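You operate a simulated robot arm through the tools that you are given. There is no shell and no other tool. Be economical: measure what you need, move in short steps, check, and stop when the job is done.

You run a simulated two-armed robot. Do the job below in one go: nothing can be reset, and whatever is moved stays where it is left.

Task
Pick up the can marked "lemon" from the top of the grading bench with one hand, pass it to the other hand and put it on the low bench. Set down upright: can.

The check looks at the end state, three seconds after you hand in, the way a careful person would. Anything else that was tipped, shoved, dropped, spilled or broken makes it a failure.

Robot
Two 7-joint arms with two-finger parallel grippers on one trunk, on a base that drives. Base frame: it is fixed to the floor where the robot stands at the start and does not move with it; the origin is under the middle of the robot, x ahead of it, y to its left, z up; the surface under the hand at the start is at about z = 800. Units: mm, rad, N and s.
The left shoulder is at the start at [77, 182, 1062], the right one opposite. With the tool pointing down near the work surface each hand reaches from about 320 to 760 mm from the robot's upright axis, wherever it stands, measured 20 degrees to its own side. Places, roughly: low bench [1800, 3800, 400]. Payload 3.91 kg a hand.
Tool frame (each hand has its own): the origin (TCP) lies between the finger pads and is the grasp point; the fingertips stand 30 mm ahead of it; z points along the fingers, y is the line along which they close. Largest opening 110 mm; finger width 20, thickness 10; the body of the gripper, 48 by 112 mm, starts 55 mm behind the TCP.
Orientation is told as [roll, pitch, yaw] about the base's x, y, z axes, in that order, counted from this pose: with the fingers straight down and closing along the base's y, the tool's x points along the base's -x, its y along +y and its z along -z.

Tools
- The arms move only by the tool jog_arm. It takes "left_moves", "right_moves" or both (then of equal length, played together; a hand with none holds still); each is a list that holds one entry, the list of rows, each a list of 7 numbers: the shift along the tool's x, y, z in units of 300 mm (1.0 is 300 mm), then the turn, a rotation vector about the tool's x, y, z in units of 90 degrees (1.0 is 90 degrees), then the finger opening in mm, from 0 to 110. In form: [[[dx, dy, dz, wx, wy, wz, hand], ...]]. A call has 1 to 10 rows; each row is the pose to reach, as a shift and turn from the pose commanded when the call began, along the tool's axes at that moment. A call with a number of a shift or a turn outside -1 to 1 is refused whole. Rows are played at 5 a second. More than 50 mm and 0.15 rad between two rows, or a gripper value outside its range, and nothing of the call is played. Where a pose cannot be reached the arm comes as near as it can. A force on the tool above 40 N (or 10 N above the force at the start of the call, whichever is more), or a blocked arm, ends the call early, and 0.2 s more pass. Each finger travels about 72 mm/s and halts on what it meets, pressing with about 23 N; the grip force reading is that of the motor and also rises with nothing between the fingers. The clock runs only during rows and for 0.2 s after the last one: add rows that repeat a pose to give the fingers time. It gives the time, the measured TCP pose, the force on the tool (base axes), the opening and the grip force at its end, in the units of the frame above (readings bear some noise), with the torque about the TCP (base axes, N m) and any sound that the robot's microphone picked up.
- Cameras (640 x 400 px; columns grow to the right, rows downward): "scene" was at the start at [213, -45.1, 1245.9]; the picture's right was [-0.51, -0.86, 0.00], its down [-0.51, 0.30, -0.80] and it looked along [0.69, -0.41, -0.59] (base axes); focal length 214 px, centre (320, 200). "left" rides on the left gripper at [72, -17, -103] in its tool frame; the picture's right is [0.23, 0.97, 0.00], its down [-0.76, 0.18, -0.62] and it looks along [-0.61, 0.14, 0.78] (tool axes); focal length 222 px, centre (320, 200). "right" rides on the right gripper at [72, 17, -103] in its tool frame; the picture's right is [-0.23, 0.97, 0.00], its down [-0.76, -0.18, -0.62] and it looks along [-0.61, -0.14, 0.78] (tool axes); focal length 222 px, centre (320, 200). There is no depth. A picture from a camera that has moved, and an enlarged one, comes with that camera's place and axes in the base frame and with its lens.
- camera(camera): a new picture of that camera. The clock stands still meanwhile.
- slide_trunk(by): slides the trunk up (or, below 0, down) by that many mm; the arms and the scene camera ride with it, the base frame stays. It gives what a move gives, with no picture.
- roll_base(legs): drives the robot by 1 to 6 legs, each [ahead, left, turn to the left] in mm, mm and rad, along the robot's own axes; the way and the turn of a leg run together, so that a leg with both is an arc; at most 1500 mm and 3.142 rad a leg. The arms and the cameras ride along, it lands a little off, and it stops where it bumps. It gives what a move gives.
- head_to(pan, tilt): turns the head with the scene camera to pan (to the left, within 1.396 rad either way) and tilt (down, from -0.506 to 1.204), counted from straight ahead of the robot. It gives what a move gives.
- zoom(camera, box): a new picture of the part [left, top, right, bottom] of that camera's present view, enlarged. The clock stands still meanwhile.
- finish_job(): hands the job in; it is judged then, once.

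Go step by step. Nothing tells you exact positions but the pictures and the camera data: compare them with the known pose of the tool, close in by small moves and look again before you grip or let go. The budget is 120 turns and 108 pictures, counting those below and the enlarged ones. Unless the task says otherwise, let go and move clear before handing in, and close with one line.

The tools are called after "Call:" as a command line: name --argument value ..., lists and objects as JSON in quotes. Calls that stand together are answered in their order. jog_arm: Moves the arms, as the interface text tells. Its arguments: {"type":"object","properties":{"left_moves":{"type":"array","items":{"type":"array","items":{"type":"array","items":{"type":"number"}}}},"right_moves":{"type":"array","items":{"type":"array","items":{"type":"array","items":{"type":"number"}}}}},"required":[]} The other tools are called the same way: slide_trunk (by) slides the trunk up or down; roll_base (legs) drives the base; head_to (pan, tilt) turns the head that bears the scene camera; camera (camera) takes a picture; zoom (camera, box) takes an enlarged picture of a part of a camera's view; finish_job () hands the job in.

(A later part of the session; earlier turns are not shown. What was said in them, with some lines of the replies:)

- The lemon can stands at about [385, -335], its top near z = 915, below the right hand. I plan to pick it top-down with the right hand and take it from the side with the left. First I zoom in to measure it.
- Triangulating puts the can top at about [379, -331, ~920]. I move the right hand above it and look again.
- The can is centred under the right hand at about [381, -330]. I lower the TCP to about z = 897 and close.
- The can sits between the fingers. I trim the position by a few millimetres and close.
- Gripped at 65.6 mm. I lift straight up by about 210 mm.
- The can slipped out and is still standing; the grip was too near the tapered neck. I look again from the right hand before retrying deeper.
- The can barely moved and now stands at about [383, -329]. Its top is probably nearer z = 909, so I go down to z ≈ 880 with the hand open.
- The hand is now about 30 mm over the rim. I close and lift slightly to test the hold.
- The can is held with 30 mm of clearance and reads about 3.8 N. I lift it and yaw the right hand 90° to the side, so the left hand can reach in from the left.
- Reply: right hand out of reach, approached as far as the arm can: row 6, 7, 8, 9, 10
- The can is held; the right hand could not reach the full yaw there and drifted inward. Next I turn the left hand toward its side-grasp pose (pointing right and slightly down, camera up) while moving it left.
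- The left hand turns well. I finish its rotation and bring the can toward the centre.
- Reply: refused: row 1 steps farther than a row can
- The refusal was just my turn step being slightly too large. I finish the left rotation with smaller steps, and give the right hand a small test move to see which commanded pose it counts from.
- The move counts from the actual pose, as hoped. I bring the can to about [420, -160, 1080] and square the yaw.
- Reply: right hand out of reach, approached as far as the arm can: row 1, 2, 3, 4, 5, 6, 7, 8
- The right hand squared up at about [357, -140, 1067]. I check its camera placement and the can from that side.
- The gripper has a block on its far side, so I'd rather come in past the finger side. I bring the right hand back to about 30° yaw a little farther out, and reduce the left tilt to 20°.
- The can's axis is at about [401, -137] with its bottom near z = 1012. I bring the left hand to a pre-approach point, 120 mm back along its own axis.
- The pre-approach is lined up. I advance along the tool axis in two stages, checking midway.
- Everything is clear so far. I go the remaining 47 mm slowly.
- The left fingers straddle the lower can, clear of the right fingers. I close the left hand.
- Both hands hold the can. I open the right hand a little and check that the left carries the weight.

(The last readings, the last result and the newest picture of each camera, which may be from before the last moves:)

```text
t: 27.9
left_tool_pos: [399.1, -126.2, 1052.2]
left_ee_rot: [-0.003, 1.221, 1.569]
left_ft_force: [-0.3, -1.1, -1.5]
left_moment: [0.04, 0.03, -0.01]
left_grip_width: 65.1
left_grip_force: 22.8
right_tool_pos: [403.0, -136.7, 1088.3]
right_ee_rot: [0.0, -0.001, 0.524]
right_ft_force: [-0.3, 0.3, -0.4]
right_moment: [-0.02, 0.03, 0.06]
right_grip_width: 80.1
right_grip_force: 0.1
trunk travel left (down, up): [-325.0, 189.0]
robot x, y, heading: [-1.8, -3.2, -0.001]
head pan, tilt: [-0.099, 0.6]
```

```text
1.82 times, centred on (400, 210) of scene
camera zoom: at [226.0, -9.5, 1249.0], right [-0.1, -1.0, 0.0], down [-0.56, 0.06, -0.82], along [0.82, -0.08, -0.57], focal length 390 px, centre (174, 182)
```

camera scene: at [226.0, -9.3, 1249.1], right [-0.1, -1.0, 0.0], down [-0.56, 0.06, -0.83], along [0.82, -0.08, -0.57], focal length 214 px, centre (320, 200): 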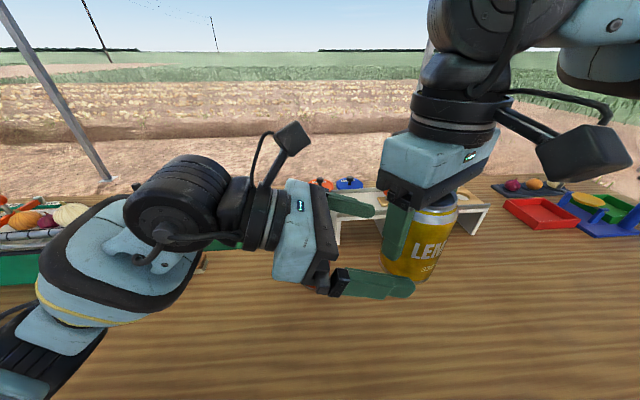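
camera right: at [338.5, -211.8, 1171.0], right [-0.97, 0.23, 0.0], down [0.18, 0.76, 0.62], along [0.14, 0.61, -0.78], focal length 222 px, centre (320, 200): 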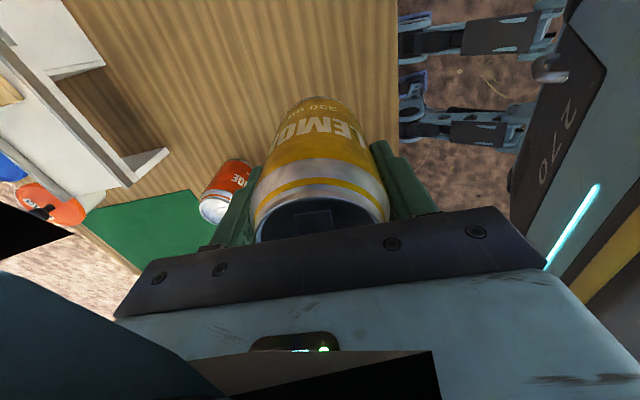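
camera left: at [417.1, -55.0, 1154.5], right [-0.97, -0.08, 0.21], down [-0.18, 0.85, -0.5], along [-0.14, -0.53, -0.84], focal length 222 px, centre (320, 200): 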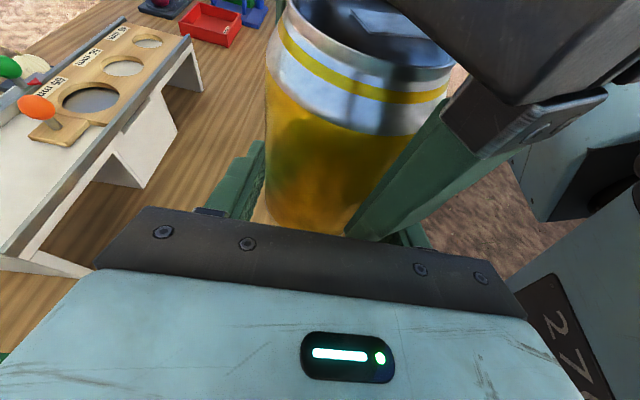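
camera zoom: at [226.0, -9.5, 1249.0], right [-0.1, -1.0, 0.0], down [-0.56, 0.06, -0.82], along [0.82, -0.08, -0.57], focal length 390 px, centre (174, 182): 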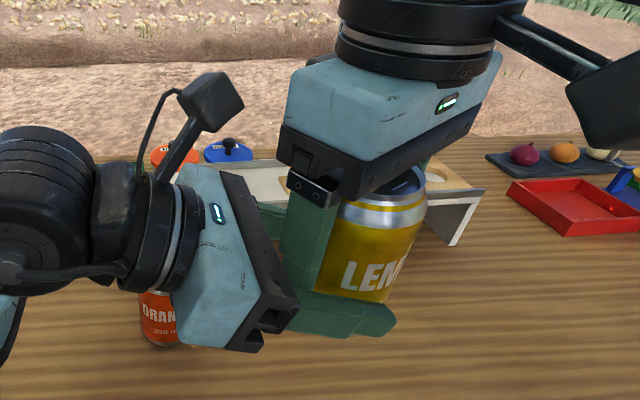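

The left hand now has the can alone. I raise the right hand straight up, clear of it.

Call:
jog_arm --right_moves '[[[0, 0, -0.04, 0, 0, 0, 80], [0, 0, -0.08, 0, 0, 0, 80], [0, 0, -0.14, 0, 0, 0, 80], [0, 0, -0.2, 0, 0, 0, 80], [0, 0, -0.26, 0, 0, 0, 80], [0, 0, -0.32, 0, 0, 0, 80], [0, 0, -0.36, 0, 0, 0, 80], [0, 0, -0.36, 0, 0, 0, 80]]]'

Call:
camera --camera "scene"

```text
t: 29.7
left_tool_pos: [401.1, -125.3, 1051.1]
left_ee_rot: [0.0, 1.222, 1.57]
left_ft_force: [-0.4, -0.2, 0.1]
left_moment: [0.05, 0.0, 0.03]
left_grip_width: 65.1
left_grip_force: 22.8
right_tool_pos: [403.0, -149.5, 1195.7]
right_ee_rot: [0.0, 0.0, 0.525]
right_ft_force: [0.6, 0.8, 0.4]
right_moment: [-0.01, 0.02, 0.01]
right_grip_width: 80.2
right_grip_force: 0.1
right hand out of reach, approached as far as the arm can: row 6, 7, 8
trunk travel left (down, up): [-325.0, 189.0]
robot x, y, heading: [0.7, 0.8, 0.001]
head pan, tilt: [-0.099, 0.6]
```

```text
70 pictures are left
camera scene: at [226.5, -9.3, 1249.0], right [-0.1, -1.0, 0.0], down [-0.56, 0.06, -0.82], along [0.82, -0.08, -0.57], focal length 214 px, centre (320, 200)
```

scene: 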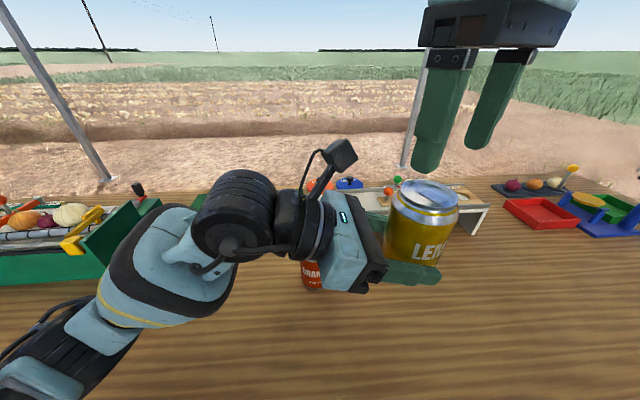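

The pass worked: the left hand holds the can alone and upright. Now I look toward the low bench, 65° to the left, and at the floor along the way.

Call:
head_to --pan 1.13 --tilt 0.2

Call:
camera --camera "scene"

Call:
zoom --camera "scene" --box '[220, 130, 440, 270]'

```text
t: 31.1
left_tool_pos: [400.0, -126.3, 1051.7]
left_ee_rot: [-0.002, 1.223, 1.571]
left_ft_force: [-0.9, 0.1, 0.6]
left_moment: [0.03, -0.01, 0.02]
left_grip_width: 65.1
left_grip_force: 22.9
right_tool_pos: [402.5, -148.2, 1195.7]
right_ee_rot: [-0.001, 0.0, 0.524]
right_ft_force: [0.3, 0.3, -0.4]
right_moment: [0.02, 0.02, 0.02]
right_grip_width: 79.9
right_grip_force: 0.1
trunk travel left (down, up): [-325.0, 189.0]
robot x, y, heading: [-0.1, 4.0, 0.006]
head pan, tilt: [1.129, 0.201]
```

```text
69 pictures are left
camera scene: at [178.0, 83.4, 1285.8], right [0.9, -0.43, 0.0], down [-0.09, -0.18, -0.98], along [0.42, 0.89, -0.2], focal length 214 px, centre (320, 200)
```

scene: 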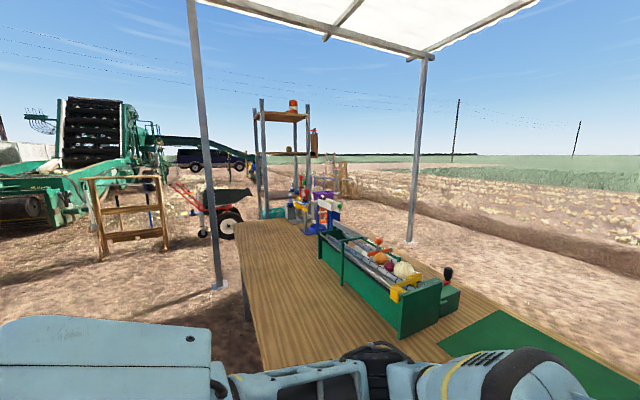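

```text
2.86 times, centred on (330, 200) of scene
camera zoom: at [178.0, 83.4, 1285.8], right [0.9, -0.43, 0.0], down [-0.09, -0.18, -0.98], along [0.42, 0.89, -0.2], focal length 613 px, centre (291, 200)
```

zoom: 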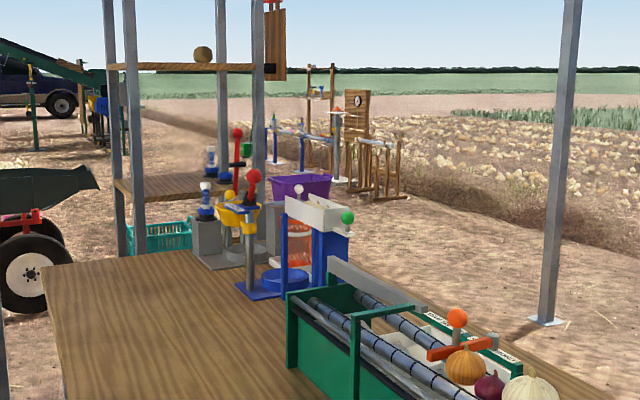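

The low bench is beyond the far-left end of this bench, past a canopy post at about [56, 2284] and a wheelbarrow near [250, 3970]. I back off a little, turn left and look again.

Call:
roll_base --legs '[[-350, 0, 0]]'

Call:
roll_base --legs '[[0, 0, 1.57]]'

Call:
head_to --pan 0 --tilt 0.35

Call:
camera --camera "scene"

```text
t: 33.4
left_tool_pos: [47.2, -127.2, 1053.0]
left_ee_rot: [-0.002, 1.222, 1.566]
left_ft_force: [-0.8, 0.3, 0.2]
left_moment: [0.03, -0.01, 0.0]
left_grip_width: 65.2
left_grip_force: 23.5
right_tool_pos: [49.0, -148.9, 1195.9]
right_ee_rot: [0.001, 0.0, 0.522]
right_ft_force: [0.8, -0.3, -0.5]
right_moment: [0.0, 0.01, 0.01]
right_grip_width: 80.0
right_grip_force: 0.0
trunk travel left (down, up): [-325.0, 189.0]
robot x, y, heading: [-352.5, -2.0, -0.001]
head pan, tilt: [1.129, 0.201]
```

```text
t: 37.7
left_tool_pos: [-240.5, 404.8, 1052.4]
left_ee_rot: [-0.001, 1.22, -3.104]
left_ft_force: [-0.3, -0.8, -0.6]
left_moment: [0.0, 0.01, 0.02]
left_grip_width: 65.1
left_grip_force: 23.0
right_tool_pos: [-218.9, 407.2, 1195.8]
right_ee_rot: [0.0, 0.001, 2.13]
right_ft_force: [0.6, 0.0, -0.8]
right_moment: [0.0, 0.01, 0.01]
right_grip_width: 80.0
right_grip_force: 0.2
trunk travel left (down, up): [-325.0, 189.0]
robot x, y, heading: [-352.2, -1.8, 1.609]
head pan, tilt: [1.129, 0.201]
```

```text
t: 39.1
left_tool_pos: [-242.3, 404.6, 1052.8]
left_ee_rot: [0.0, 1.223, -3.105]
left_ft_force: [0.6, 0.7, 0.1]
left_moment: [0.0, 0.05, 0.0]
left_grip_width: 64.8
left_grip_force: 22.8
right_tool_pos: [-218.9, 408.4, 1195.9]
right_ee_rot: [-0.001, -0.001, 2.131]
right_ft_force: [0.3, -0.1, 0.2]
right_moment: [0.02, -0.03, 0.0]
right_grip_width: 79.7
right_grip_force: 0.1
trunk travel left (down, up): [-325.0, 189.0]
robot x, y, heading: [-353.9, 0.3, 1.606]
head pan, tilt: [0.0, 0.351]
```

```text
67 pictures are left
camera scene: at [-362.5, 231.4, 1271.8], right [1.0, 0.04, 0.0], down [0.01, -0.34, -0.94], along [-0.04, 0.94, -0.34], focal length 214 px, centre (320, 200)
```

scene: 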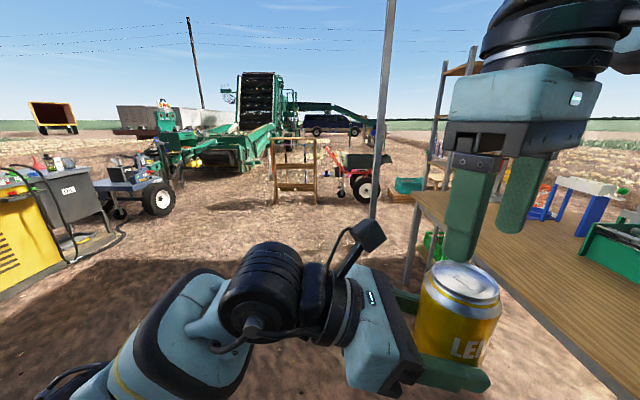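

The route ahead is clear along x ≈ -550. I drive 1500 mm, easing left to stay off the post, and move the right hand aside to open the view.

Call:
roll_base --legs '[[1500, 200, -0.035]]'

Call:
jog_arm --right_moves '[[[0.05, -0.05, 0, 0, 0, 0, 80], [0.1, -0.1, 0, 0, 0, 0, 80], [0.15, -0.15, 0, 0, 0, 0, 80], [0.2, -0.2, 0, 0, 0, 0, 80], [0.25, -0.25, 0, 0, 0, 0, 80], [0.25, -0.3, 0, 0, 0, 0, 80], [0.25, -0.35, 0, 0, 0, 0, 80]]]'

Call:
head_to --pan -0.6 --tilt 0.35

Call:
camera --camera "scene"

```text
refused: leg 1 is longer than a leg can be; nothing moved
```

```text
t: 40.7
left_tool_pos: [-242.1, 405.4, 1051.5]
left_ee_rot: [0.001, 1.22, -3.103]
left_ft_force: [-0.1, 0.5, 0.5]
left_moment: [0.02, 0.03, 0.01]
left_grip_width: 65.0
left_grip_force: 22.9
right_tool_pos: [-88.5, 401.7, 1196.3]
right_ee_rot: [0.001, 0.0, 2.131]
right_ft_force: [0.5, -0.2, 0.5]
right_moment: [-0.01, 0.01, 0.04]
right_grip_width: 80.1
right_grip_force: 0.1
trunk travel left (down, up): [-325.0, 189.0]
robot x, y, heading: [-354.0, -0.2, 1.607]
head pan, tilt: [0.0, 0.351]
```

```text
t: 41.7
left_tool_pos: [-242.1, 404.1, 1051.9]
left_ee_rot: [0.0, 1.221, -3.105]
left_ft_force: [-0.6, 0.0, 0.0]
left_moment: [-0.01, 0.06, 0.01]
left_grip_width: 64.9
left_grip_force: 22.1
right_tool_pos: [-88.4, 400.1, 1196.0]
right_ee_rot: [0.0, 0.0, 2.132]
right_ft_force: [-0.5, 0.5, 0.0]
right_moment: [-0.02, -0.01, 0.02]
right_grip_width: 80.0
right_grip_force: 0.2
trunk travel left (down, up): [-325.0, 189.0]
robot x, y, heading: [-354.2, -0.1, 1.607]
head pan, tilt: [-0.6, 0.351]
```

```text
66 pictures are left
camera scene: at [-309.3, 217.2, 1271.8], right [0.85, -0.53, 0.0], down [-0.18, -0.29, -0.94], along [0.5, 0.79, -0.34], focal length 214 px, centre (320, 200)
```

scene: 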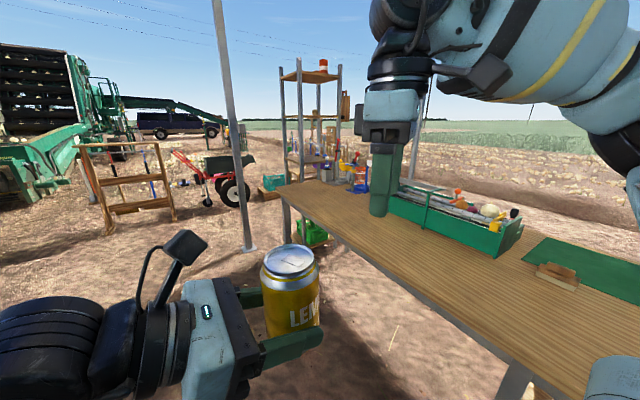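

The leg was just over the length limit. I drive in two shorter legs and look.

Call:
roll_base --legs '[[1200, 200, -0.035], [900, 0, 0]]'

Call:
head_to --pan -0.9 --tilt 0.35

Call:
camera --camera "scene"

```text
t: 52.0
left_tool_pos: [-475.9, 2465.2, 1051.9]
left_ee_rot: [-0.001, 1.221, -3.113]
left_ft_force: [-0.2, 0.0, -0.5]
left_moment: [-0.03, 0.06, -0.01]
left_grip_width: 65.1
left_grip_force: 23.2
right_tool_pos: [-323.3, 2460.3, 1196.0]
right_ee_rot: [0.0, 0.0, 2.122]
right_ft_force: [0.3, 0.1, -0.1]
right_moment: [-0.01, -0.02, 0.0]
right_grip_width: 80.1
right_grip_force: 0.0
trunk travel left (down, up): [-325.0, 189.0]
robot x, y, heading: [-594.1, 2063.7, 1.6]
head pan, tilt: [-0.6, 0.351]
```

```text
t: 52.8
left_tool_pos: [-476.3, 2464.2, 1051.2]
left_ee_rot: [0.001, 1.222, -3.111]
left_ft_force: [0.7, -1.3, 0.5]
left_moment: [-0.03, 0.06, -0.01]
left_grip_width: 65.2
left_grip_force: 22.9
right_tool_pos: [-323.3, 2459.8, 1197.3]
right_ee_rot: [0.0, 0.001, 2.122]
right_ft_force: [-0.2, 1.1, 0.2]
right_moment: [-0.02, -0.03, 0.02]
right_grip_width: 80.0
right_grip_force: 0.1
trunk travel left (down, up): [-325.0, 189.0]
robot x, y, heading: [-589.4, 2062.5, 1.6]
head pan, tilt: [-0.901, 0.351]
```

```text
65 pictures are left
camera scene: at [-524.4, 2258.8, 1271.8], right [0.64, -0.76, 0.0], down [-0.26, -0.22, -0.94], along [0.72, 0.61, -0.34], focal length 214 px, centre (320, 200)
```

scene: 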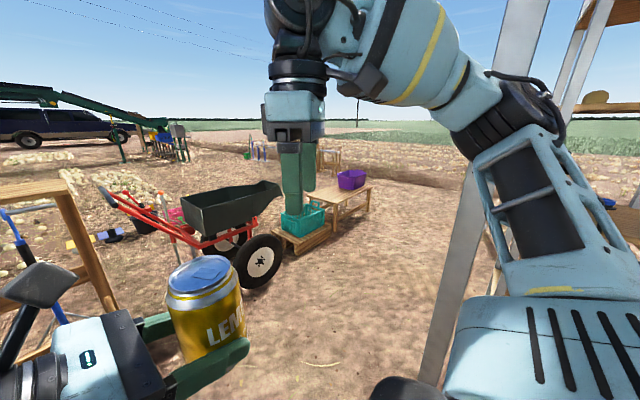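

That's the low bench: a small wooden bench with a purple crate on it at [1800, 3800], beside a pallet with a turquoise crate. I zoom in for free space and edges.

Call:
zoom --camera "scene" --box '[270, 130, 430, 270]'

```text
2.86 times, centred on (350, 200) of scene
camera zoom: at [-524.4, 2258.8, 1271.8], right [0.64, -0.76, 0.0], down [-0.26, -0.22, -0.94], along [0.72, 0.61, -0.34], focal length 613 px, centre (234, 200)
```

zoom: 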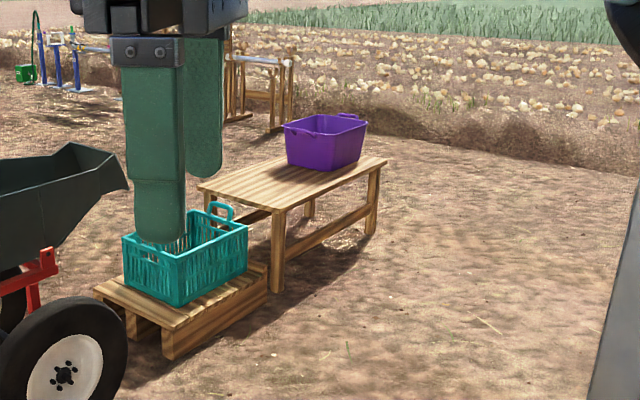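

The bench top spans about x 1350–2280, y 3607–4050, with the purple crate on x > 1880, so I aim for roughly [1600, 3720]. I drive north, turn, and go along the corridor between the rack and the pallet.

Call:
roll_base --legs '[[800, 0, 0], [0, 0, -1.6]]'

Call:
head_to --pan 0 --tilt 0.45

Call:
camera --camera "scene"

```text
t: 61.1
left_tool_pos: [-215.6, 2735.9, 1052.0]
left_ee_rot: [0.0, 1.222, 1.522]
left_ft_force: [0.3, -0.2, -0.4]
left_moment: [0.02, 0.03, 0.0]
left_grip_width: 64.9
left_grip_force: 22.9
right_tool_pos: [-232.8, 2583.2, 1196.2]
right_ee_rot: [-0.001, 0.0, 0.474]
right_ft_force: [-0.3, -0.2, 0.7]
right_moment: [-0.01, -0.01, 0.01]
right_grip_width: 80.2
right_grip_force: 0.1
trunk travel left (down, up): [-325.0, 189.0]
robot x, y, heading: [-613.6, 2882.1, -0.05]
head pan, tilt: [-0.901, 0.351]
```

```text
t: 62.4
left_tool_pos: [-217.0, 2734.4, 1052.0]
left_ee_rot: [-0.001, 1.219, 1.522]
left_ft_force: [0.2, -0.8, 0.2]
left_moment: [-0.02, 0.01, 0.0]
left_grip_width: 64.8
left_grip_force: 23.3
right_tool_pos: [-232.9, 2582.4, 1196.6]
right_ee_rot: [0.0, 0.001, 0.474]
right_ft_force: [-0.4, 0.1, -0.2]
right_moment: [-0.01, -0.01, 0.03]
right_grip_width: 80.0
right_grip_force: 0.1
trunk travel left (down, up): [-325.0, 189.0]
robot x, y, heading: [-607.7, 2884.0, -0.051]
head pan, tilt: [0.0, 0.45]
```

```text
63 pictures are left
camera scene: at [-380.1, 2868.7, 1262.6], right [-0.05, -1.0, 0.0], down [-0.43, 0.02, -0.9], along [0.9, -0.04, -0.44], focal length 214 px, centre (320, 200)
```

scene: 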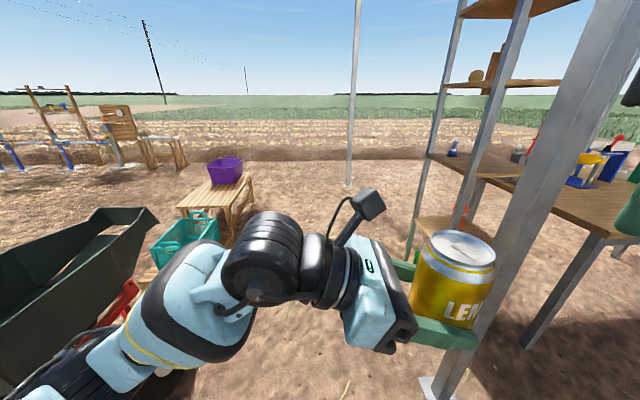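

The corridor is clear: post at y ≈ 2270 on the right, wheelbarrow at y > 3500 on the left. I go on to x ≈ 1480 and turn to face the bench.

Call:
roll_base --legs '[[1400, 70, 0.05], [690, 0, 0], [0, 0, 1.55]]'

Call:
head_to --pan 0 --tilt 0.6

Call:
camera --camera "scene"

```text
t: 76.5
left_tool_pos: [1605.1, 3339.9, 1052.0]
left_ee_rot: [-0.001, 1.222, 3.135]
left_ft_force: [0.6, -0.1, 0.0]
left_moment: [0.0, 0.07, -0.03]
left_grip_width: 65.0
left_grip_force: 23.5
right_tool_pos: [1758.4, 3330.4, 1196.7]
right_ee_rot: [0.0, 0.001, 2.088]
right_ft_force: [0.3, -0.2, -0.3]
right_moment: [0.01, 0.02, 0.0]
right_grip_width: 79.7
right_grip_force: 0.0
trunk travel left (down, up): [-325.0, 189.0]
robot x, y, heading: [1476.6, 2942.0, 1.57]
head pan, tilt: [0.0, 0.45]
```

```text
t: 77.2
left_tool_pos: [1605.1, 3339.8, 1051.7]
left_ee_rot: [0.002, 1.219, 3.136]
left_ft_force: [-0.3, 0.1, -0.4]
left_moment: [-0.02, 0.03, 0.0]
left_grip_width: 65.0
left_grip_force: 23.0
right_tool_pos: [1759.2, 3329.8, 1197.0]
right_ee_rot: [0.001, 0.0, 2.087]
right_ft_force: [0.3, -0.2, -0.5]
right_moment: [0.0, 0.0, 0.04]
right_grip_width: 80.2
right_grip_force: 0.1
trunk travel left (down, up): [-325.0, 189.0]
robot x, y, heading: [1476.3, 2937.5, 1.567]
head pan, tilt: [0.0, 0.6]
```

```text
62 pictures are left
camera scene: at [1477.6, 3167.0, 1249.1], right [1.0, -0.01, 0.0], down [0.0, -0.56, -0.83], along [0.0, 0.83, -0.56], focal length 214 px, centre (320, 200)
```

scene: 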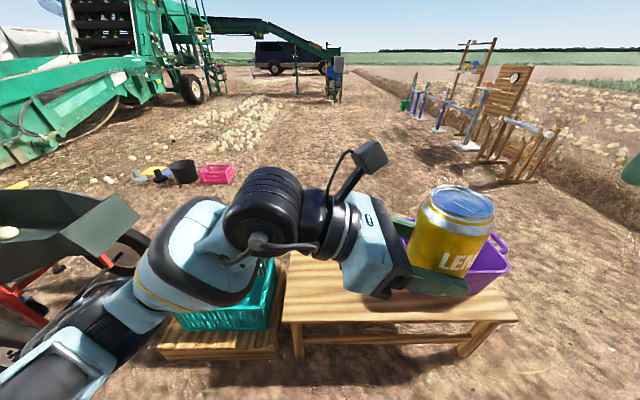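

The bench front edge is at y ≈ 3587, and the spot near x = 1620 is free. I drive 310 mm ahead and lower the trunk.

Call:
roll_base --legs '[[310, 0, 0]]'

Call:
slide_trunk --by -320

Call:
camera --camera "scene"

Call:
camera --camera "left"

```text
t: 79.3
left_tool_pos: [1611.1, 3649.4, 1052.2]
left_ee_rot: [0.001, 1.219, 3.131]
left_ft_force: [1.1, 0.0, -0.2]
left_moment: [-0.02, 0.06, -0.02]
left_grip_width: 65.2
left_grip_force: 23.1
right_tool_pos: [1761.7, 3637.8, 1195.8]
right_ee_rot: [0.0, 0.0, 2.083]
right_ft_force: [-0.7, 0.4, 0.2]
right_moment: [-0.02, 0.01, 0.02]
right_grip_width: 80.0
right_grip_force: 0.0
trunk travel left (down, up): [-325.0, 189.0]
robot x, y, heading: [1481.6, 3249.2, 1.559]
head pan, tilt: [0.0, 0.6]
```

```text
t: 82.5
left_tool_pos: [1609.8, 3648.1, 733.1]
left_ee_rot: [0.001, 1.219, 3.13]
left_ft_force: [0.7, -0.2, 0.7]
left_moment: [-0.01, 0.03, -0.01]
left_grip_width: 65.2
left_grip_force: 23.2
right_tool_pos: [1762.6, 3638.5, 875.9]
right_ee_rot: [-0.001, -0.001, 2.082]
right_ft_force: [0.7, 0.5, 0.2]
right_moment: [0.02, 0.01, -0.02]
right_grip_width: 80.2
right_grip_force: 0.1
trunk travel left (down, up): [-5.0, 509.0]
robot x, y, heading: [1481.1, 3249.5, 1.564]
head pan, tilt: [0.0, 0.6]
```

```text
61 pictures are left
camera scene: at [1482.6, 3583.3, 911.4], right [1.0, -0.01, 0.0], down [-0.01, -0.56, -0.83], along [0.01, 0.82, -0.56], focal length 214 px, centre (320, 200)
```

scene: 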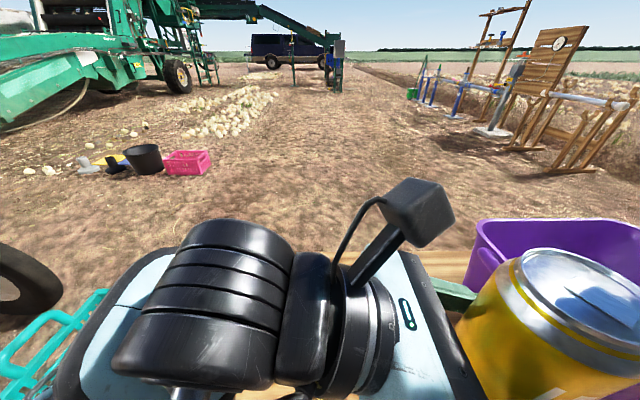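

```text
60 pictures are left
camera left: at [1538.2, 3665.1, 834.2], right [0.07, -0.97, 0.21], down [-0.85, -0.17, -0.5], along [0.52, -0.15, -0.84], focal length 222 px, centre (320, 200)
```

left: 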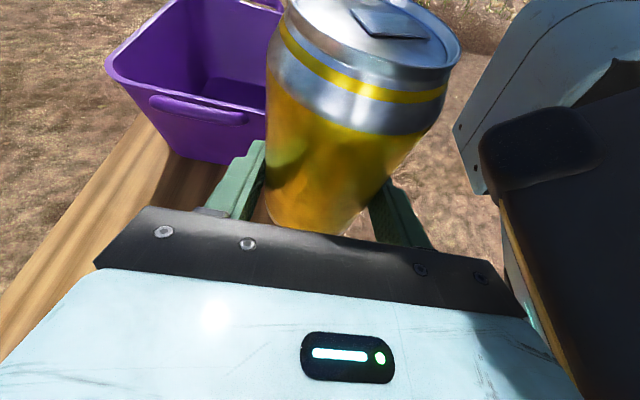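

The can hangs above the bench and the purple crate starts at x ≈ 1855. Before lowering I check the left forearm's clearance from the turquoise crate and the bench.

Call:
head_to --pan 0.7 --tilt 0.9

Call:
camera --camera "scene"

Call:
camera --camera "right"

```text
t: 83.5
left_tool_pos: [1608.5, 3649.5, 732.8]
left_ee_rot: [0.003, 1.221, 3.13]
left_ft_force: [0.1, 0.3, -0.5]
left_moment: [0.01, 0.05, 0.04]
left_grip_width: 64.7
left_grip_force: 22.9
right_tool_pos: [1762.0, 3637.4, 876.5]
right_ee_rot: [0.0, 0.0, 2.083]
right_ft_force: [-0.3, 0.4, -0.2]
right_moment: [-0.02, 0.01, 0.0]
right_grip_width: 79.9
right_grip_force: 0.2
trunk travel left (down, up): [-5.0, 509.0]
robot x, y, heading: [1478.3, 3249.5, 1.56]
head pan, tilt: [0.7, 0.901]
```

```text
59 pictures are left
camera scene: at [1433.7, 3553.3, 886.6], right [0.77, 0.64, 0.0], down [0.5, -0.61, -0.62], along [-0.39, 0.48, -0.78], focal length 214 px, centre (320, 200)
```

scene: 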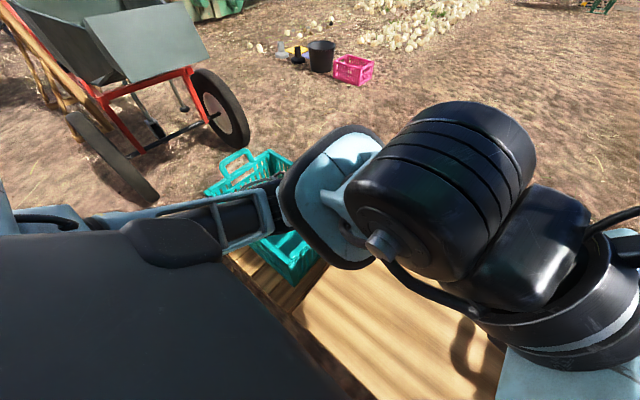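

```text
58 pictures are left
camera right: at [1782.7, 3566.7, 980.1], right [-0.96, -0.28, 0.0], down [-0.22, 0.75, 0.62], along [-0.17, 0.6, -0.78], focal length 222 px, centre (320, 200)
```

right: 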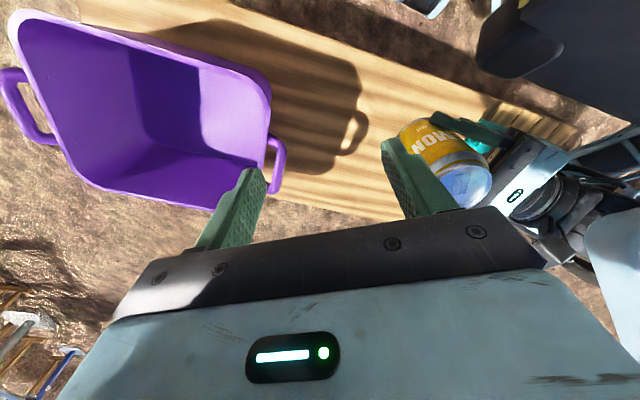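

The elbow hangs over the bench's left corner, so I lower in stages. First comes 120 mm down and 42 mm ahead.

Call:
jog_arm --left_moves '[[[-0.09, -0.03, 0.034, 0, 0, 0, 30], [-0.19, -0.07, 0.068, 0, 0, 0, 30], [-0.28, -0.105, 0.103, 0, 0, 0, 30], [-0.376, -0.14, 0.137, 0, 0, 0, 30], [-0.376, -0.14, 0.137, 0, 0, 0, 30]]]'

Call:
camera --camera "scene"

Call:
camera --camera "right"

```text
t: 84.7
left_tool_pos: [1612.4, 3692.3, 612.6]
left_ee_rot: [-0.001, 1.22, 3.128]
left_ft_force: [-0.1, 0.5, -0.4]
left_moment: [-0.01, 0.01, -0.02]
left_grip_width: 65.2
left_grip_force: 22.9
right_tool_pos: [1763.3, 3638.1, 877.3]
right_ee_rot: [0.001, 0.0, 2.082]
right_ft_force: [0.3, -0.8, -0.8]
right_moment: [-0.02, 0.03, -0.01]
right_grip_width: 80.2
right_grip_force: 0.1
trunk travel left (down, up): [-5.0, 509.0]
robot x, y, heading: [1480.5, 3246.5, 1.56]
head pan, tilt: [0.7, 0.901]
```

```text
57 pictures are left
camera scene: at [1433.6, 3553.3, 886.5], right [0.77, 0.64, 0.0], down [0.5, -0.61, -0.62], along [-0.39, 0.48, -0.78], focal length 214 px, centre (320, 200)
```

scene: 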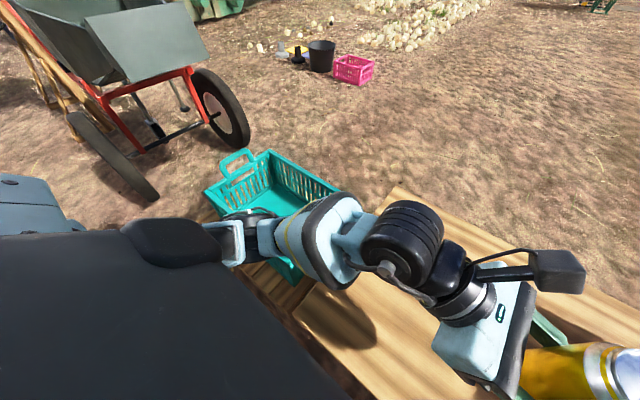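

```text
56 pictures are left
camera right: at [1782.7, 3566.7, 980.1], right [-0.96, -0.28, 0.0], down [-0.22, 0.75, 0.62], along [-0.17, 0.6, -0.78], focal length 222 px, centre (320, 200)
```

right: 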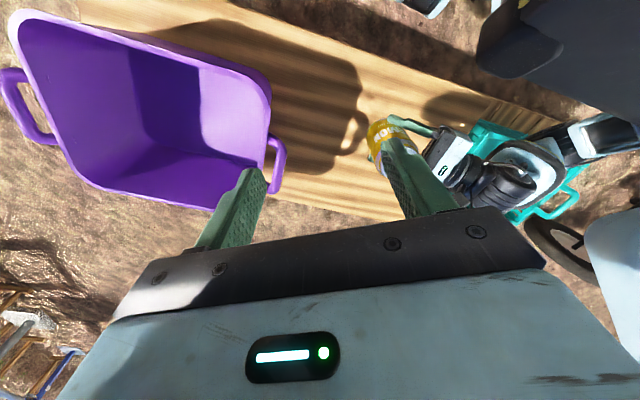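

The elbow is at about z = 580, above both the turquoise crate and the bench. I lower another 80 mm and recheck.

Call:
jog_arm --left_moves '[[[-0.063, 0, 0.023, 0, 0, 0, 30], [-0.125, 0, 0.046, 0, 0, 0, 30], [-0.188, 0, 0.068, 0, 0, 0, 30], [-0.25, 0, 0.091, 0, 0, 0, 30], [-0.25, 0, 0.091, 0, 0, 0, 30]]]'

Call:
camera --camera "scene"

Call:
camera --camera "right"

Call:
camera --camera "left"

```text
t: 85.9
left_tool_pos: [1609.2, 3693.6, 530.2]
left_ee_rot: [0.001, 1.22, 3.13]
left_ft_force: [0.6, -0.4, -0.1]
left_moment: [0.03, 0.02, 0.0]
left_grip_width: 65.1
left_grip_force: 23.2
right_tool_pos: [1762.5, 3637.9, 875.6]
right_ee_rot: [0.001, 0.0, 2.083]
right_ft_force: [-0.4, 0.3, -0.2]
right_moment: [-0.02, 0.03, -0.01]
right_grip_width: 80.0
right_grip_force: 0.1
trunk travel left (down, up): [-5.0, 509.0]
robot x, y, heading: [1478.2, 3250.4, 1.562]
head pan, tilt: [0.7, 0.901]
```

```text
55 pictures are left
camera scene: at [1433.6, 3553.3, 886.5], right [0.77, 0.64, 0.0], down [0.5, -0.61, -0.62], along [-0.39, 0.48, -0.78], focal length 214 px, centre (320, 200)
```

scene: 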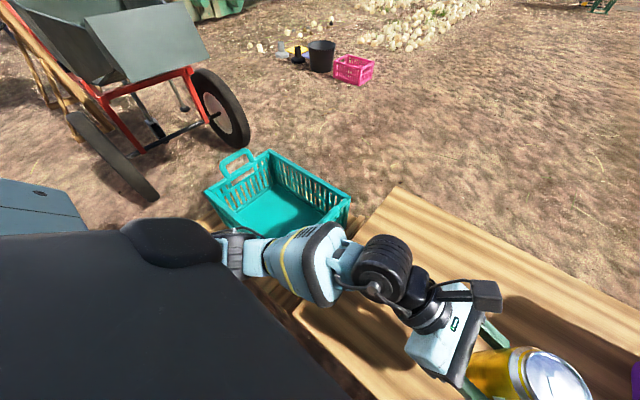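

```text
54 pictures are left
camera right: at [1782.7, 3566.7, 980.1], right [-0.96, -0.28, 0.0], down [-0.22, 0.75, 0.62], along [-0.17, 0.6, -0.78], focal length 222 px, centre (320, 200)
```

right: 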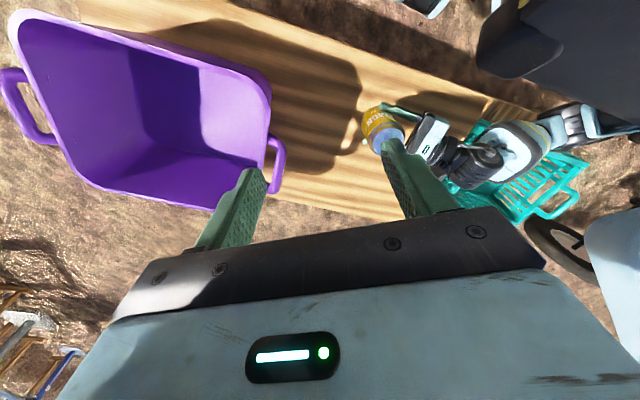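

```text
53 pictures are left
camera left: at [1537.1, 3709.1, 633.8], right [0.07, -0.97, 0.21], down [-0.85, -0.17, -0.5], along [0.52, -0.15, -0.84], focal length 222 px, centre (320, 200)
```

left: 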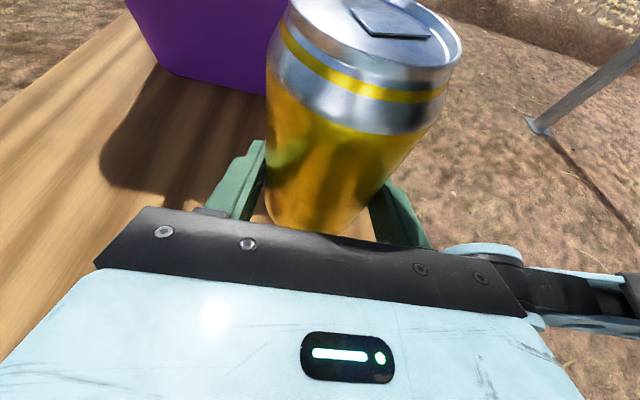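

The forearm bulge would come too near the bench with the shoulder this low. I raise the trunk 150 mm and reach down from higher to keep the elbow up.

Call:
slide_trunk --by 150

Call:
jog_arm --left_moves '[[[-0.078, 0, 0.0285, 0, 0, 0, 30], [-0.157, 0, 0.057, 0, 0, 0, 30], [-0.235, 0, 0.0855, 0, 0, 0, 30], [-0.313, 0, 0.114, 0, 0, 0, 30], [-0.392, 0, 0.1425, 0, 0, 0, 30], [-0.47, 0, 0.171, 0, 0, 0, 30], [-0.47, 0, 0.171, 0, 0, 0, 30]]]'

Call:
camera --camera "scene"

Call:
camera --camera "right"

```text
t: 87.7
left_tool_pos: [1611.1, 3691.6, 681.0]
left_ee_rot: [0.003, 1.22, 3.132]
left_ft_force: [0.2, 0.4, -0.3]
left_moment: [-0.02, 0.02, 0.02]
left_grip_width: 64.9
left_grip_force: 22.7
right_tool_pos: [1763.5, 3638.6, 1025.3]
right_ee_rot: [0.0, 0.0, 2.082]
right_ft_force: [0.3, -1.1, 0.6]
right_moment: [-0.01, -0.01, 0.02]
right_grip_width: 80.1
right_grip_force: 0.1
trunk travel left (down, up): [-155.0, 359.0]
robot x, y, heading: [1482.0, 3251.8, 1.561]
head pan, tilt: [0.7, 0.901]
```

```text
t: 89.3
left_tool_pos: [1610.0, 3690.2, 531.6]
left_ee_rot: [0.0, 1.222, 3.128]
left_ft_force: [0.5, -0.2, -1.1]
left_moment: [-0.03, 0.05, 0.03]
left_grip_width: 65.1
left_grip_force: 23.2
right_tool_pos: [1763.5, 3639.0, 1025.4]
right_ee_rot: [0.001, 0.0, 2.082]
right_ft_force: [-0.3, 1.0, -0.2]
right_moment: [0.0, 0.0, 0.01]
right_grip_width: 80.1
right_grip_force: 0.0
trunk travel left (down, up): [-155.0, 359.0]
robot x, y, heading: [1480.5, 3249.6, 1.558]
head pan, tilt: [0.7, 0.901]
```

```text
52 pictures are left
camera scene: at [1433.1, 3502.5, 1041.9], right [0.77, 0.64, 0.0], down [0.5, -0.61, -0.62], along [-0.39, 0.48, -0.78], focal length 214 px, centre (320, 200)
```

scene: 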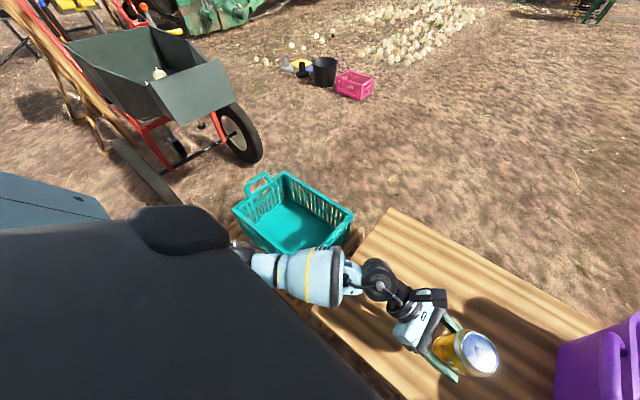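

```text
51 pictures are left
camera right: at [1782.7, 3566.7, 1130.1], right [-0.96, -0.28, 0.0], down [-0.22, 0.75, 0.62], along [-0.17, 0.6, -0.78], focal length 222 px, centre (320, 200)
```

right: 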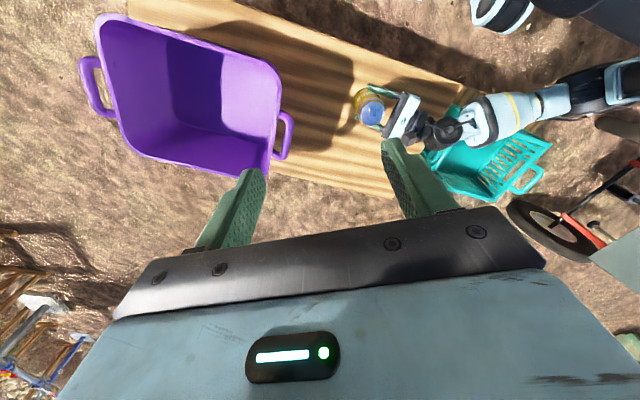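

The forearm is higher now (≈600) and slopes up to the elbow. I lower to about 20–30 mm above the bench and look.

Call:
jog_arm --left_moves '[[[-0.055, 0, 0.02, 0, 0, 0, 30], [-0.11, 0, 0.04, 0, 0, 0, 30], [-0.16, 0, 0.058, 0, 0, 0, 30], [-0.21, 0, 0.076, 0, 0, 0, 30], [-0.21, 0, 0.076, 0, 0, 0, 30]]]'

Call:
head_to --pan 0 --tilt 0.95

Call:
camera --camera "scene"

Call:
zoom --camera "scene" --box '[300, 190, 480, 310]'

```text
t: 90.5
left_tool_pos: [1610.3, 3689.0, 464.1]
left_ee_rot: [0.0, 1.221, 3.13]
left_ft_force: [0.3, -0.5, -0.3]
left_moment: [0.03, 0.06, 0.0]
left_grip_width: 65.3
left_grip_force: 23.1
right_tool_pos: [1763.0, 3637.9, 1025.4]
right_ee_rot: [-0.002, 0.0, 2.082]
right_ft_force: [0.5, 0.5, -0.3]
right_moment: [0.04, 0.01, 0.01]
right_grip_width: 79.9
right_grip_force: 0.0
trunk travel left (down, up): [-155.0, 359.0]
robot x, y, heading: [1481.1, 3250.2, 1.566]
head pan, tilt: [0.7, 0.901]
```

```text
t: 91.5
left_tool_pos: [1610.2, 3689.6, 464.5]
left_ee_rot: [0.001, 1.22, 3.129]
left_ft_force: [0.4, 0.1, 0.2]
left_moment: [-0.03, 0.07, 0.01]
left_grip_width: 64.8
left_grip_force: 22.9
right_tool_pos: [1762.9, 3638.4, 1026.5]
right_ee_rot: [-0.001, 0.0, 2.081]
right_ft_force: [0.5, 0.4, 1.4]
right_moment: [-0.02, 0.01, 0.0]
right_grip_width: 80.1
right_grip_force: 0.0
trunk travel left (down, up): [-155.0, 359.0]
robot x, y, heading: [1482.8, 3253.0, 1.565]
head pan, tilt: [0.0, 0.949]
```

```text
50 pictures are left
camera scene: at [1481.8, 3517.0, 1038.3], right [1.0, -0.01, 0.0], down [-0.01, -0.81, -0.58], along [0.01, 0.58, -0.81], focal length 214 px, centre (320, 200)
```

scene: 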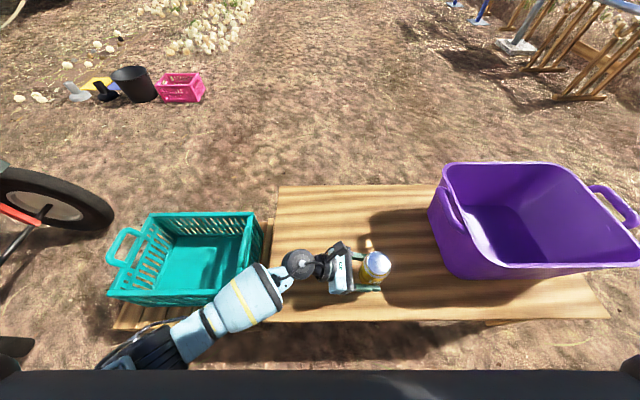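

```text
3.33 times, centred on (390, 250) of scene
camera zoom: at [1481.8, 3517.0, 1038.3], right [1.0, -0.01, 0.0], down [-0.01, -0.81, -0.58], along [0.01, 0.58, -0.81], focal length 715 px, centre (87, 33)
```

zoom: 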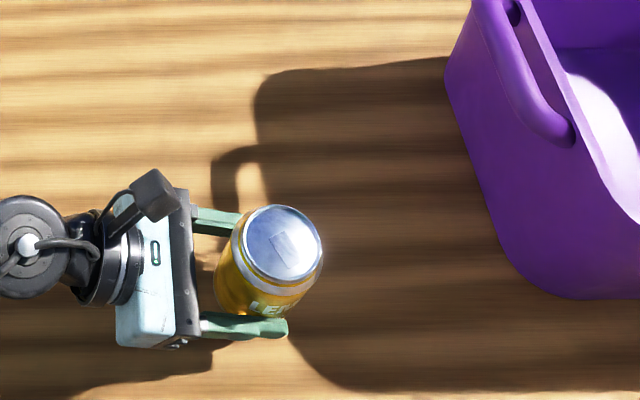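

The can is over clear wood, well away from the crate. I lower in small steps, watching the force for contact.

Call:
jog_arm --left_moves '[[[-0.0125, 0, 0.0046, 0, 0, 0, 30], [-0.025, 0, 0.009, 0, 0, 0, 30], [-0.0375, 0, 0.0137, 0, 0, 0, 30], [-0.05, 0, 0.018, 0, 0, 0, 30], [-0.05, 0, 0.018, 0, 0, 0, 30]]]'

Call:
zoom --camera "scene" --box '[330, 220, 420, 310]'

```text
t: 92.7
left_tool_pos: [1610.1, 3691.2, 448.8]
left_ee_rot: [0.003, 1.221, 3.131]
left_ft_force: [0.3, 0.3, 0.0]
left_moment: [0.01, 0.05, 0.01]
left_grip_width: 64.9
left_grip_force: 23.1
right_tool_pos: [1761.9, 3639.0, 1026.7]
right_ee_rot: [0.001, 0.002, 2.081]
right_ft_force: [0.4, -0.5, -0.5]
right_moment: [0.02, 0.02, 0.02]
right_grip_width: 79.9
right_grip_force: 0.2
trunk travel left (down, up): [-155.0, 359.0]
robot x, y, heading: [1479.7, 3250.4, 1.563]
head pan, tilt: [0.0, 0.949]
```

```text
4.44 times, centred on (375, 265) of scene
camera zoom: at [1481.9, 3517.0, 1038.3], right [1.0, -0.01, 0.0], down [-0.01, -0.81, -0.58], along [0.01, 0.58, -0.81], focal length 953 px, centre (76, -89)
```

zoom: 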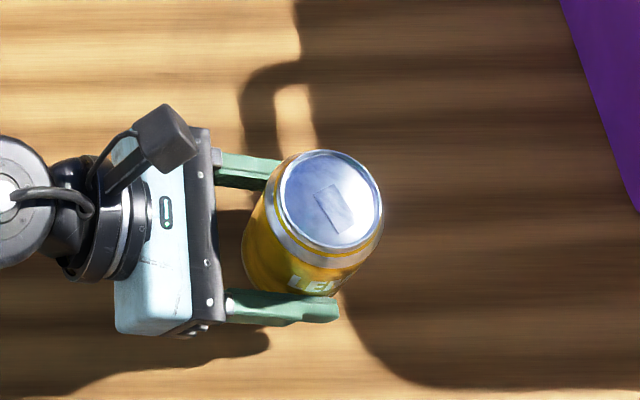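

The can is upright in view and there is no contact yet. I continue in 3 mm steps.

Call:
jog_arm --left_moves '[[[-0.008, 0, 0.003, 0, 0, 0, 30], [-0.0157, 0, 0.0057, 0, 0, 0, 30], [-0.0235, 0, 0.0086, 0, 0, 0, 30], [-0.0235, 0, 0.0086, 0, 0, 0, 30]]]'

Call:
jog_arm --left_moves '[[[-0.0063, 0, 0.0023, 0, 0, 0, 30], [-0.0125, 0, 0.0046, 0, 0, 0, 30], [-0.0125, 0, 0.0046, 0, 0, 0, 30]]]'

```text
t: 93.7
left_tool_pos: [1610.0, 3690.7, 442.7]
left_ee_rot: [-0.001, 1.221, 3.126]
left_ft_force: [-2.3, -1.3, 4.9]
left_moment: [-0.11, 0.18, -0.05]
left_grip_width: 64.9
left_grip_force: 22.5
right_tool_pos: [1761.3, 3637.2, 1026.6]
right_ee_rot: [0.0, 0.001, 2.082]
right_ft_force: [-0.6, -0.8, -0.6]
right_moment: [0.04, 0.01, 0.02]
right_grip_width: 79.9
right_grip_force: 0.1
trunk travel left (down, up): [-155.0, 359.0]
robot x, y, heading: [1478.7, 3251.8, 1.561]
head pan, tilt: [0.0, 0.949]
```

```text
t: 94.5
left_tool_pos: [1610.8, 3690.9, 440.7]
left_ee_rot: [-0.008, 1.226, 3.122]
left_ft_force: [0.0, -1.0, 22.9]
left_moment: [-0.39, -0.31, -0.11]
left_grip_width: 65.5
left_grip_force: 22.9
right_tool_pos: [1763.0, 3636.5, 1027.4]
right_ee_rot: [-0.003, -0.002, 2.082]
right_ft_force: [-0.9, 0.3, -0.3]
right_moment: [0.0, -0.02, -0.02]
right_grip_width: 79.6
right_grip_force: 0.1
trunk travel left (down, up): [-155.0, 359.0]
robot x, y, heading: [1479.8, 3252.3, 1.561]
head pan, tilt: [0.0, 0.949]
```

The can is on the bench (23 N). I ease up 3 mm to relieve the press and check.

Call:
jog_arm --left_moves '[[[0.005, 0, -0.0018, 0, 0, 0, 30], [0.0094, 0, -0.0034, 0, 0, 0, 30], [0.0094, 0, -0.0034, 0, 0, 0, 30]]]'

Call:
zoom --camera "scene" --box '[330, 220, 420, 310]'

```text
t: 95.3
left_tool_pos: [1609.2, 3689.7, 439.7]
left_ee_rot: [-0.002, 1.22, 3.127]
left_ft_force: [5.9, 4.2, 11.4]
left_moment: [0.05, -0.39, 0.04]
left_grip_width: 65.0
left_grip_force: 22.5
right_tool_pos: [1762.6, 3637.3, 1027.0]
right_ee_rot: [0.0, 0.0, 2.083]
right_ft_force: [0.0, -0.2, 0.4]
right_moment: [-0.02, 0.0, 0.0]
right_grip_width: 80.4
right_grip_force: 0.0
trunk travel left (down, up): [-155.0, 359.0]
robot x, y, heading: [1478.2, 3248.5, 1.562]
head pan, tilt: [0.0, 0.949]
```

```text
4.44 times, centred on (375, 265) of scene
camera zoom: at [1481.8, 3516.4, 1038.4], right [1.0, -0.01, 0.0], down [-0.01, -0.81, -0.58], along [0.01, 0.58, -0.81], focal length 953 px, centre (76, -89)
```

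zoom: 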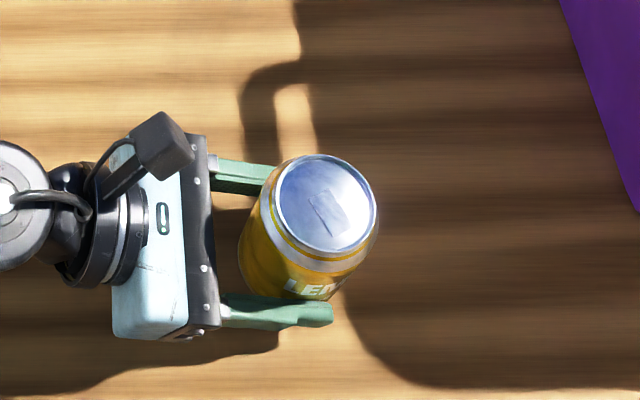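

Some press is left (11 N), so I ease another 1.5 mm and then open the fingers gently.

Call:
jog_arm --left_moves '[[[0.005, 0, -0.0018, 0, 0, 0, 30], [0.005, 0, -0.0018, 0, 0, 0, 30]]]'

Call:
jog_arm --left_moves '[[[0, 0, 0, 0, 0, 0, 64], [0, 0, 0, 0, 0, 0, 67], [0, 0, 0, 0, 0, 0, 70], [0, 0, 0, 0, 0, 0, 76], [0, 0, 0, 0, 0, 0, 84], [0, 0, 0, 0, 0, 0, 92], [0, 0, 0, 0, 0, 0, 100], [0, 0, 0, 0, 0, 0, 100]]]'

Call:
zoom --camera "scene" --box '[330, 220, 420, 310]'

Call:
camera --camera "left"

```text
t: 95.9
left_tool_pos: [1608.8, 3688.7, 439.7]
left_ee_rot: [0.003, 1.218, 3.133]
left_ft_force: [1.1, 0.9, 2.4]
left_moment: [0.08, -0.2, 0.01]
left_grip_width: 65.2
left_grip_force: 23.0
right_tool_pos: [1763.7, 3636.1, 1025.4]
right_ee_rot: [-0.001, 0.0, 2.082]
right_ft_force: [-1.1, -0.3, -0.8]
right_moment: [0.01, 0.0, 0.0]
right_grip_width: 80.1
right_grip_force: 0.0
trunk travel left (down, up): [-155.0, 359.0]
robot x, y, heading: [1478.9, 3249.9, 1.562]
head pan, tilt: [0.0, 0.949]
```

```text
t: 97.7
left_tool_pos: [1609.4, 3689.8, 442.2]
left_ee_rot: [-0.001, 1.221, 3.129]
left_ft_force: [0.4, 0.7, 0.1]
left_moment: [-0.02, 0.01, 0.01]
left_grip_width: 100.1
left_grip_force: 0.0
right_tool_pos: [1763.0, 3637.5, 1026.4]
right_ee_rot: [-0.001, 0.001, 2.083]
right_ft_force: [-0.1, 0.1, -0.1]
right_moment: [0.02, -0.04, 0.01]
right_grip_width: 79.9
right_grip_force: 0.0
trunk travel left (down, up): [-155.0, 359.0]
robot x, y, heading: [1479.1, 3253.4, 1.563]
head pan, tilt: [0.0, 0.949]
```

```text
4.44 times, centred on (375, 265) of scene
camera zoom: at [1481.8, 3516.8, 1038.3], right [1.0, -0.01, 0.0], down [-0.01, -0.81, -0.58], along [0.01, 0.58, -0.81], focal length 953 px, centre (76, -89)
```

zoom: 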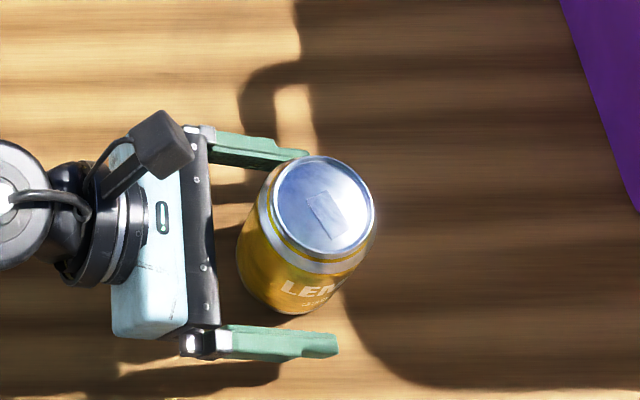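

```text
45 pictures are left
camera left: at [1536.9, 3706.6, 544.1], right [0.07, -0.97, 0.21], down [-0.85, -0.17, -0.5], along [0.52, -0.15, -0.84], focal length 222 px, centre (320, 200)
```

left: 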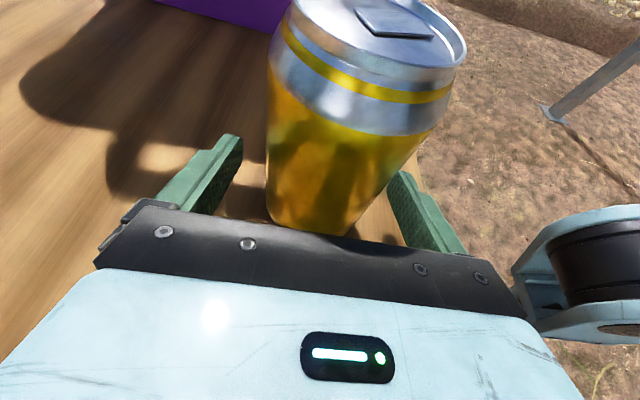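

The can stands free. I back the left hand straight out along its axis, which is up and away.

Call:
jog_arm --left_moves '[[[0, 0, -0.05, 0, 0, 0, 100], [0, 0, -0.1, 0, 0, 0, 100], [0, 0, -0.17, 0, 0, 0, 100], [0, 0, -0.24, 0, 0, 0, 100], [0, 0, -0.3, 0, 0, 0, 100], [0.1, 0, -0.3, 0, 0, 0, 100], [0.2, 0, -0.3, 0, 0, 0, 100], [0.3, 0, -0.3, 0, 0, 0, 100], [0.4, 0, -0.3, 0, 0, 0, 100], [0.4, 0, -0.3, 0, 0, 0, 100]]]'

Call:
camera --camera "scene"

Call:
zoom --camera "scene" --box '[330, 220, 420, 310]'

```text
t: 99.9
left_tool_pos: [1566.7, 3692.1, 582.8]
left_ee_rot: [0.0, 1.221, 3.129]
left_ft_force: [0.3, 0.1, -0.2]
left_moment: [-0.02, -0.02, -0.04]
left_grip_width: 100.0
left_grip_force: 0.1
right_tool_pos: [1762.6, 3637.0, 1027.3]
right_ee_rot: [0.0, 0.0, 2.082]
right_ft_force: [0.5, 0.5, 0.0]
right_moment: [0.03, 0.02, 0.0]
right_grip_width: 80.2
right_grip_force: 0.0
trunk travel left (down, up): [-155.0, 359.0]
robot x, y, heading: [1480.0, 3252.7, 1.567]
head pan, tilt: [0.0, 0.949]
```

```text
44 pictures are left
camera scene: at [1481.8, 3516.8, 1038.3], right [1.0, -0.01, 0.0], down [-0.01, -0.81, -0.58], along [0.01, 0.58, -0.81], focal length 214 px, centre (320, 200)
```

scene: 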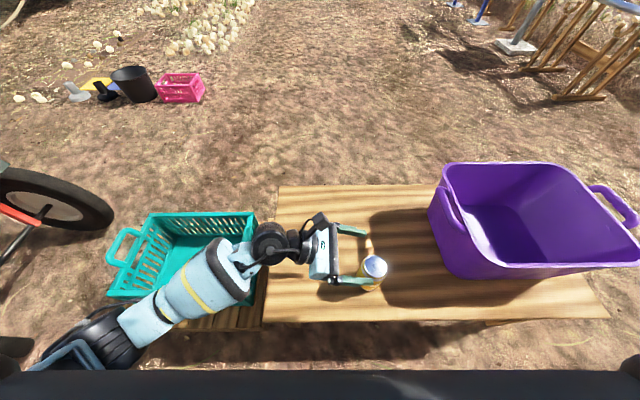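

```text
4.44 times, centred on (375, 265) of scene
camera zoom: at [1481.8, 3516.8, 1038.3], right [1.0, -0.01, 0.0], down [-0.01, -0.81, -0.58], along [0.01, 0.58, -0.81], focal length 953 px, centre (76, -89)
```

zoom: 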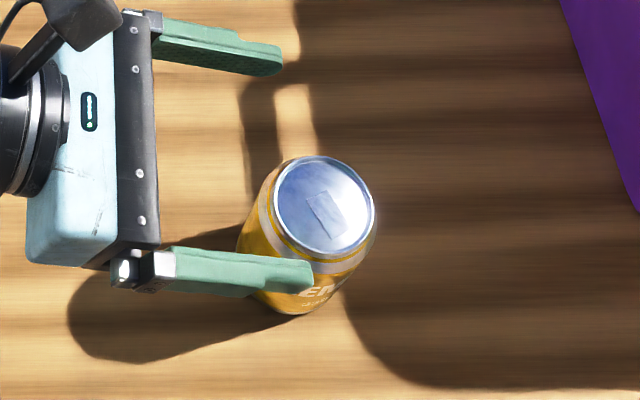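

The lemon can stands upright and unmoved on the low bench. The left hand is above and clear, and nothing else here was touched, so I hand in.

Call:
finish_job

```text
The job is handed in.
```

The lemon can went from the right hand to the left and now stands upright on the low bench. My first grip slipped off its neck, but the can stayed standing on the grading bench. I saw nothing else tipped, shoved or dropped.
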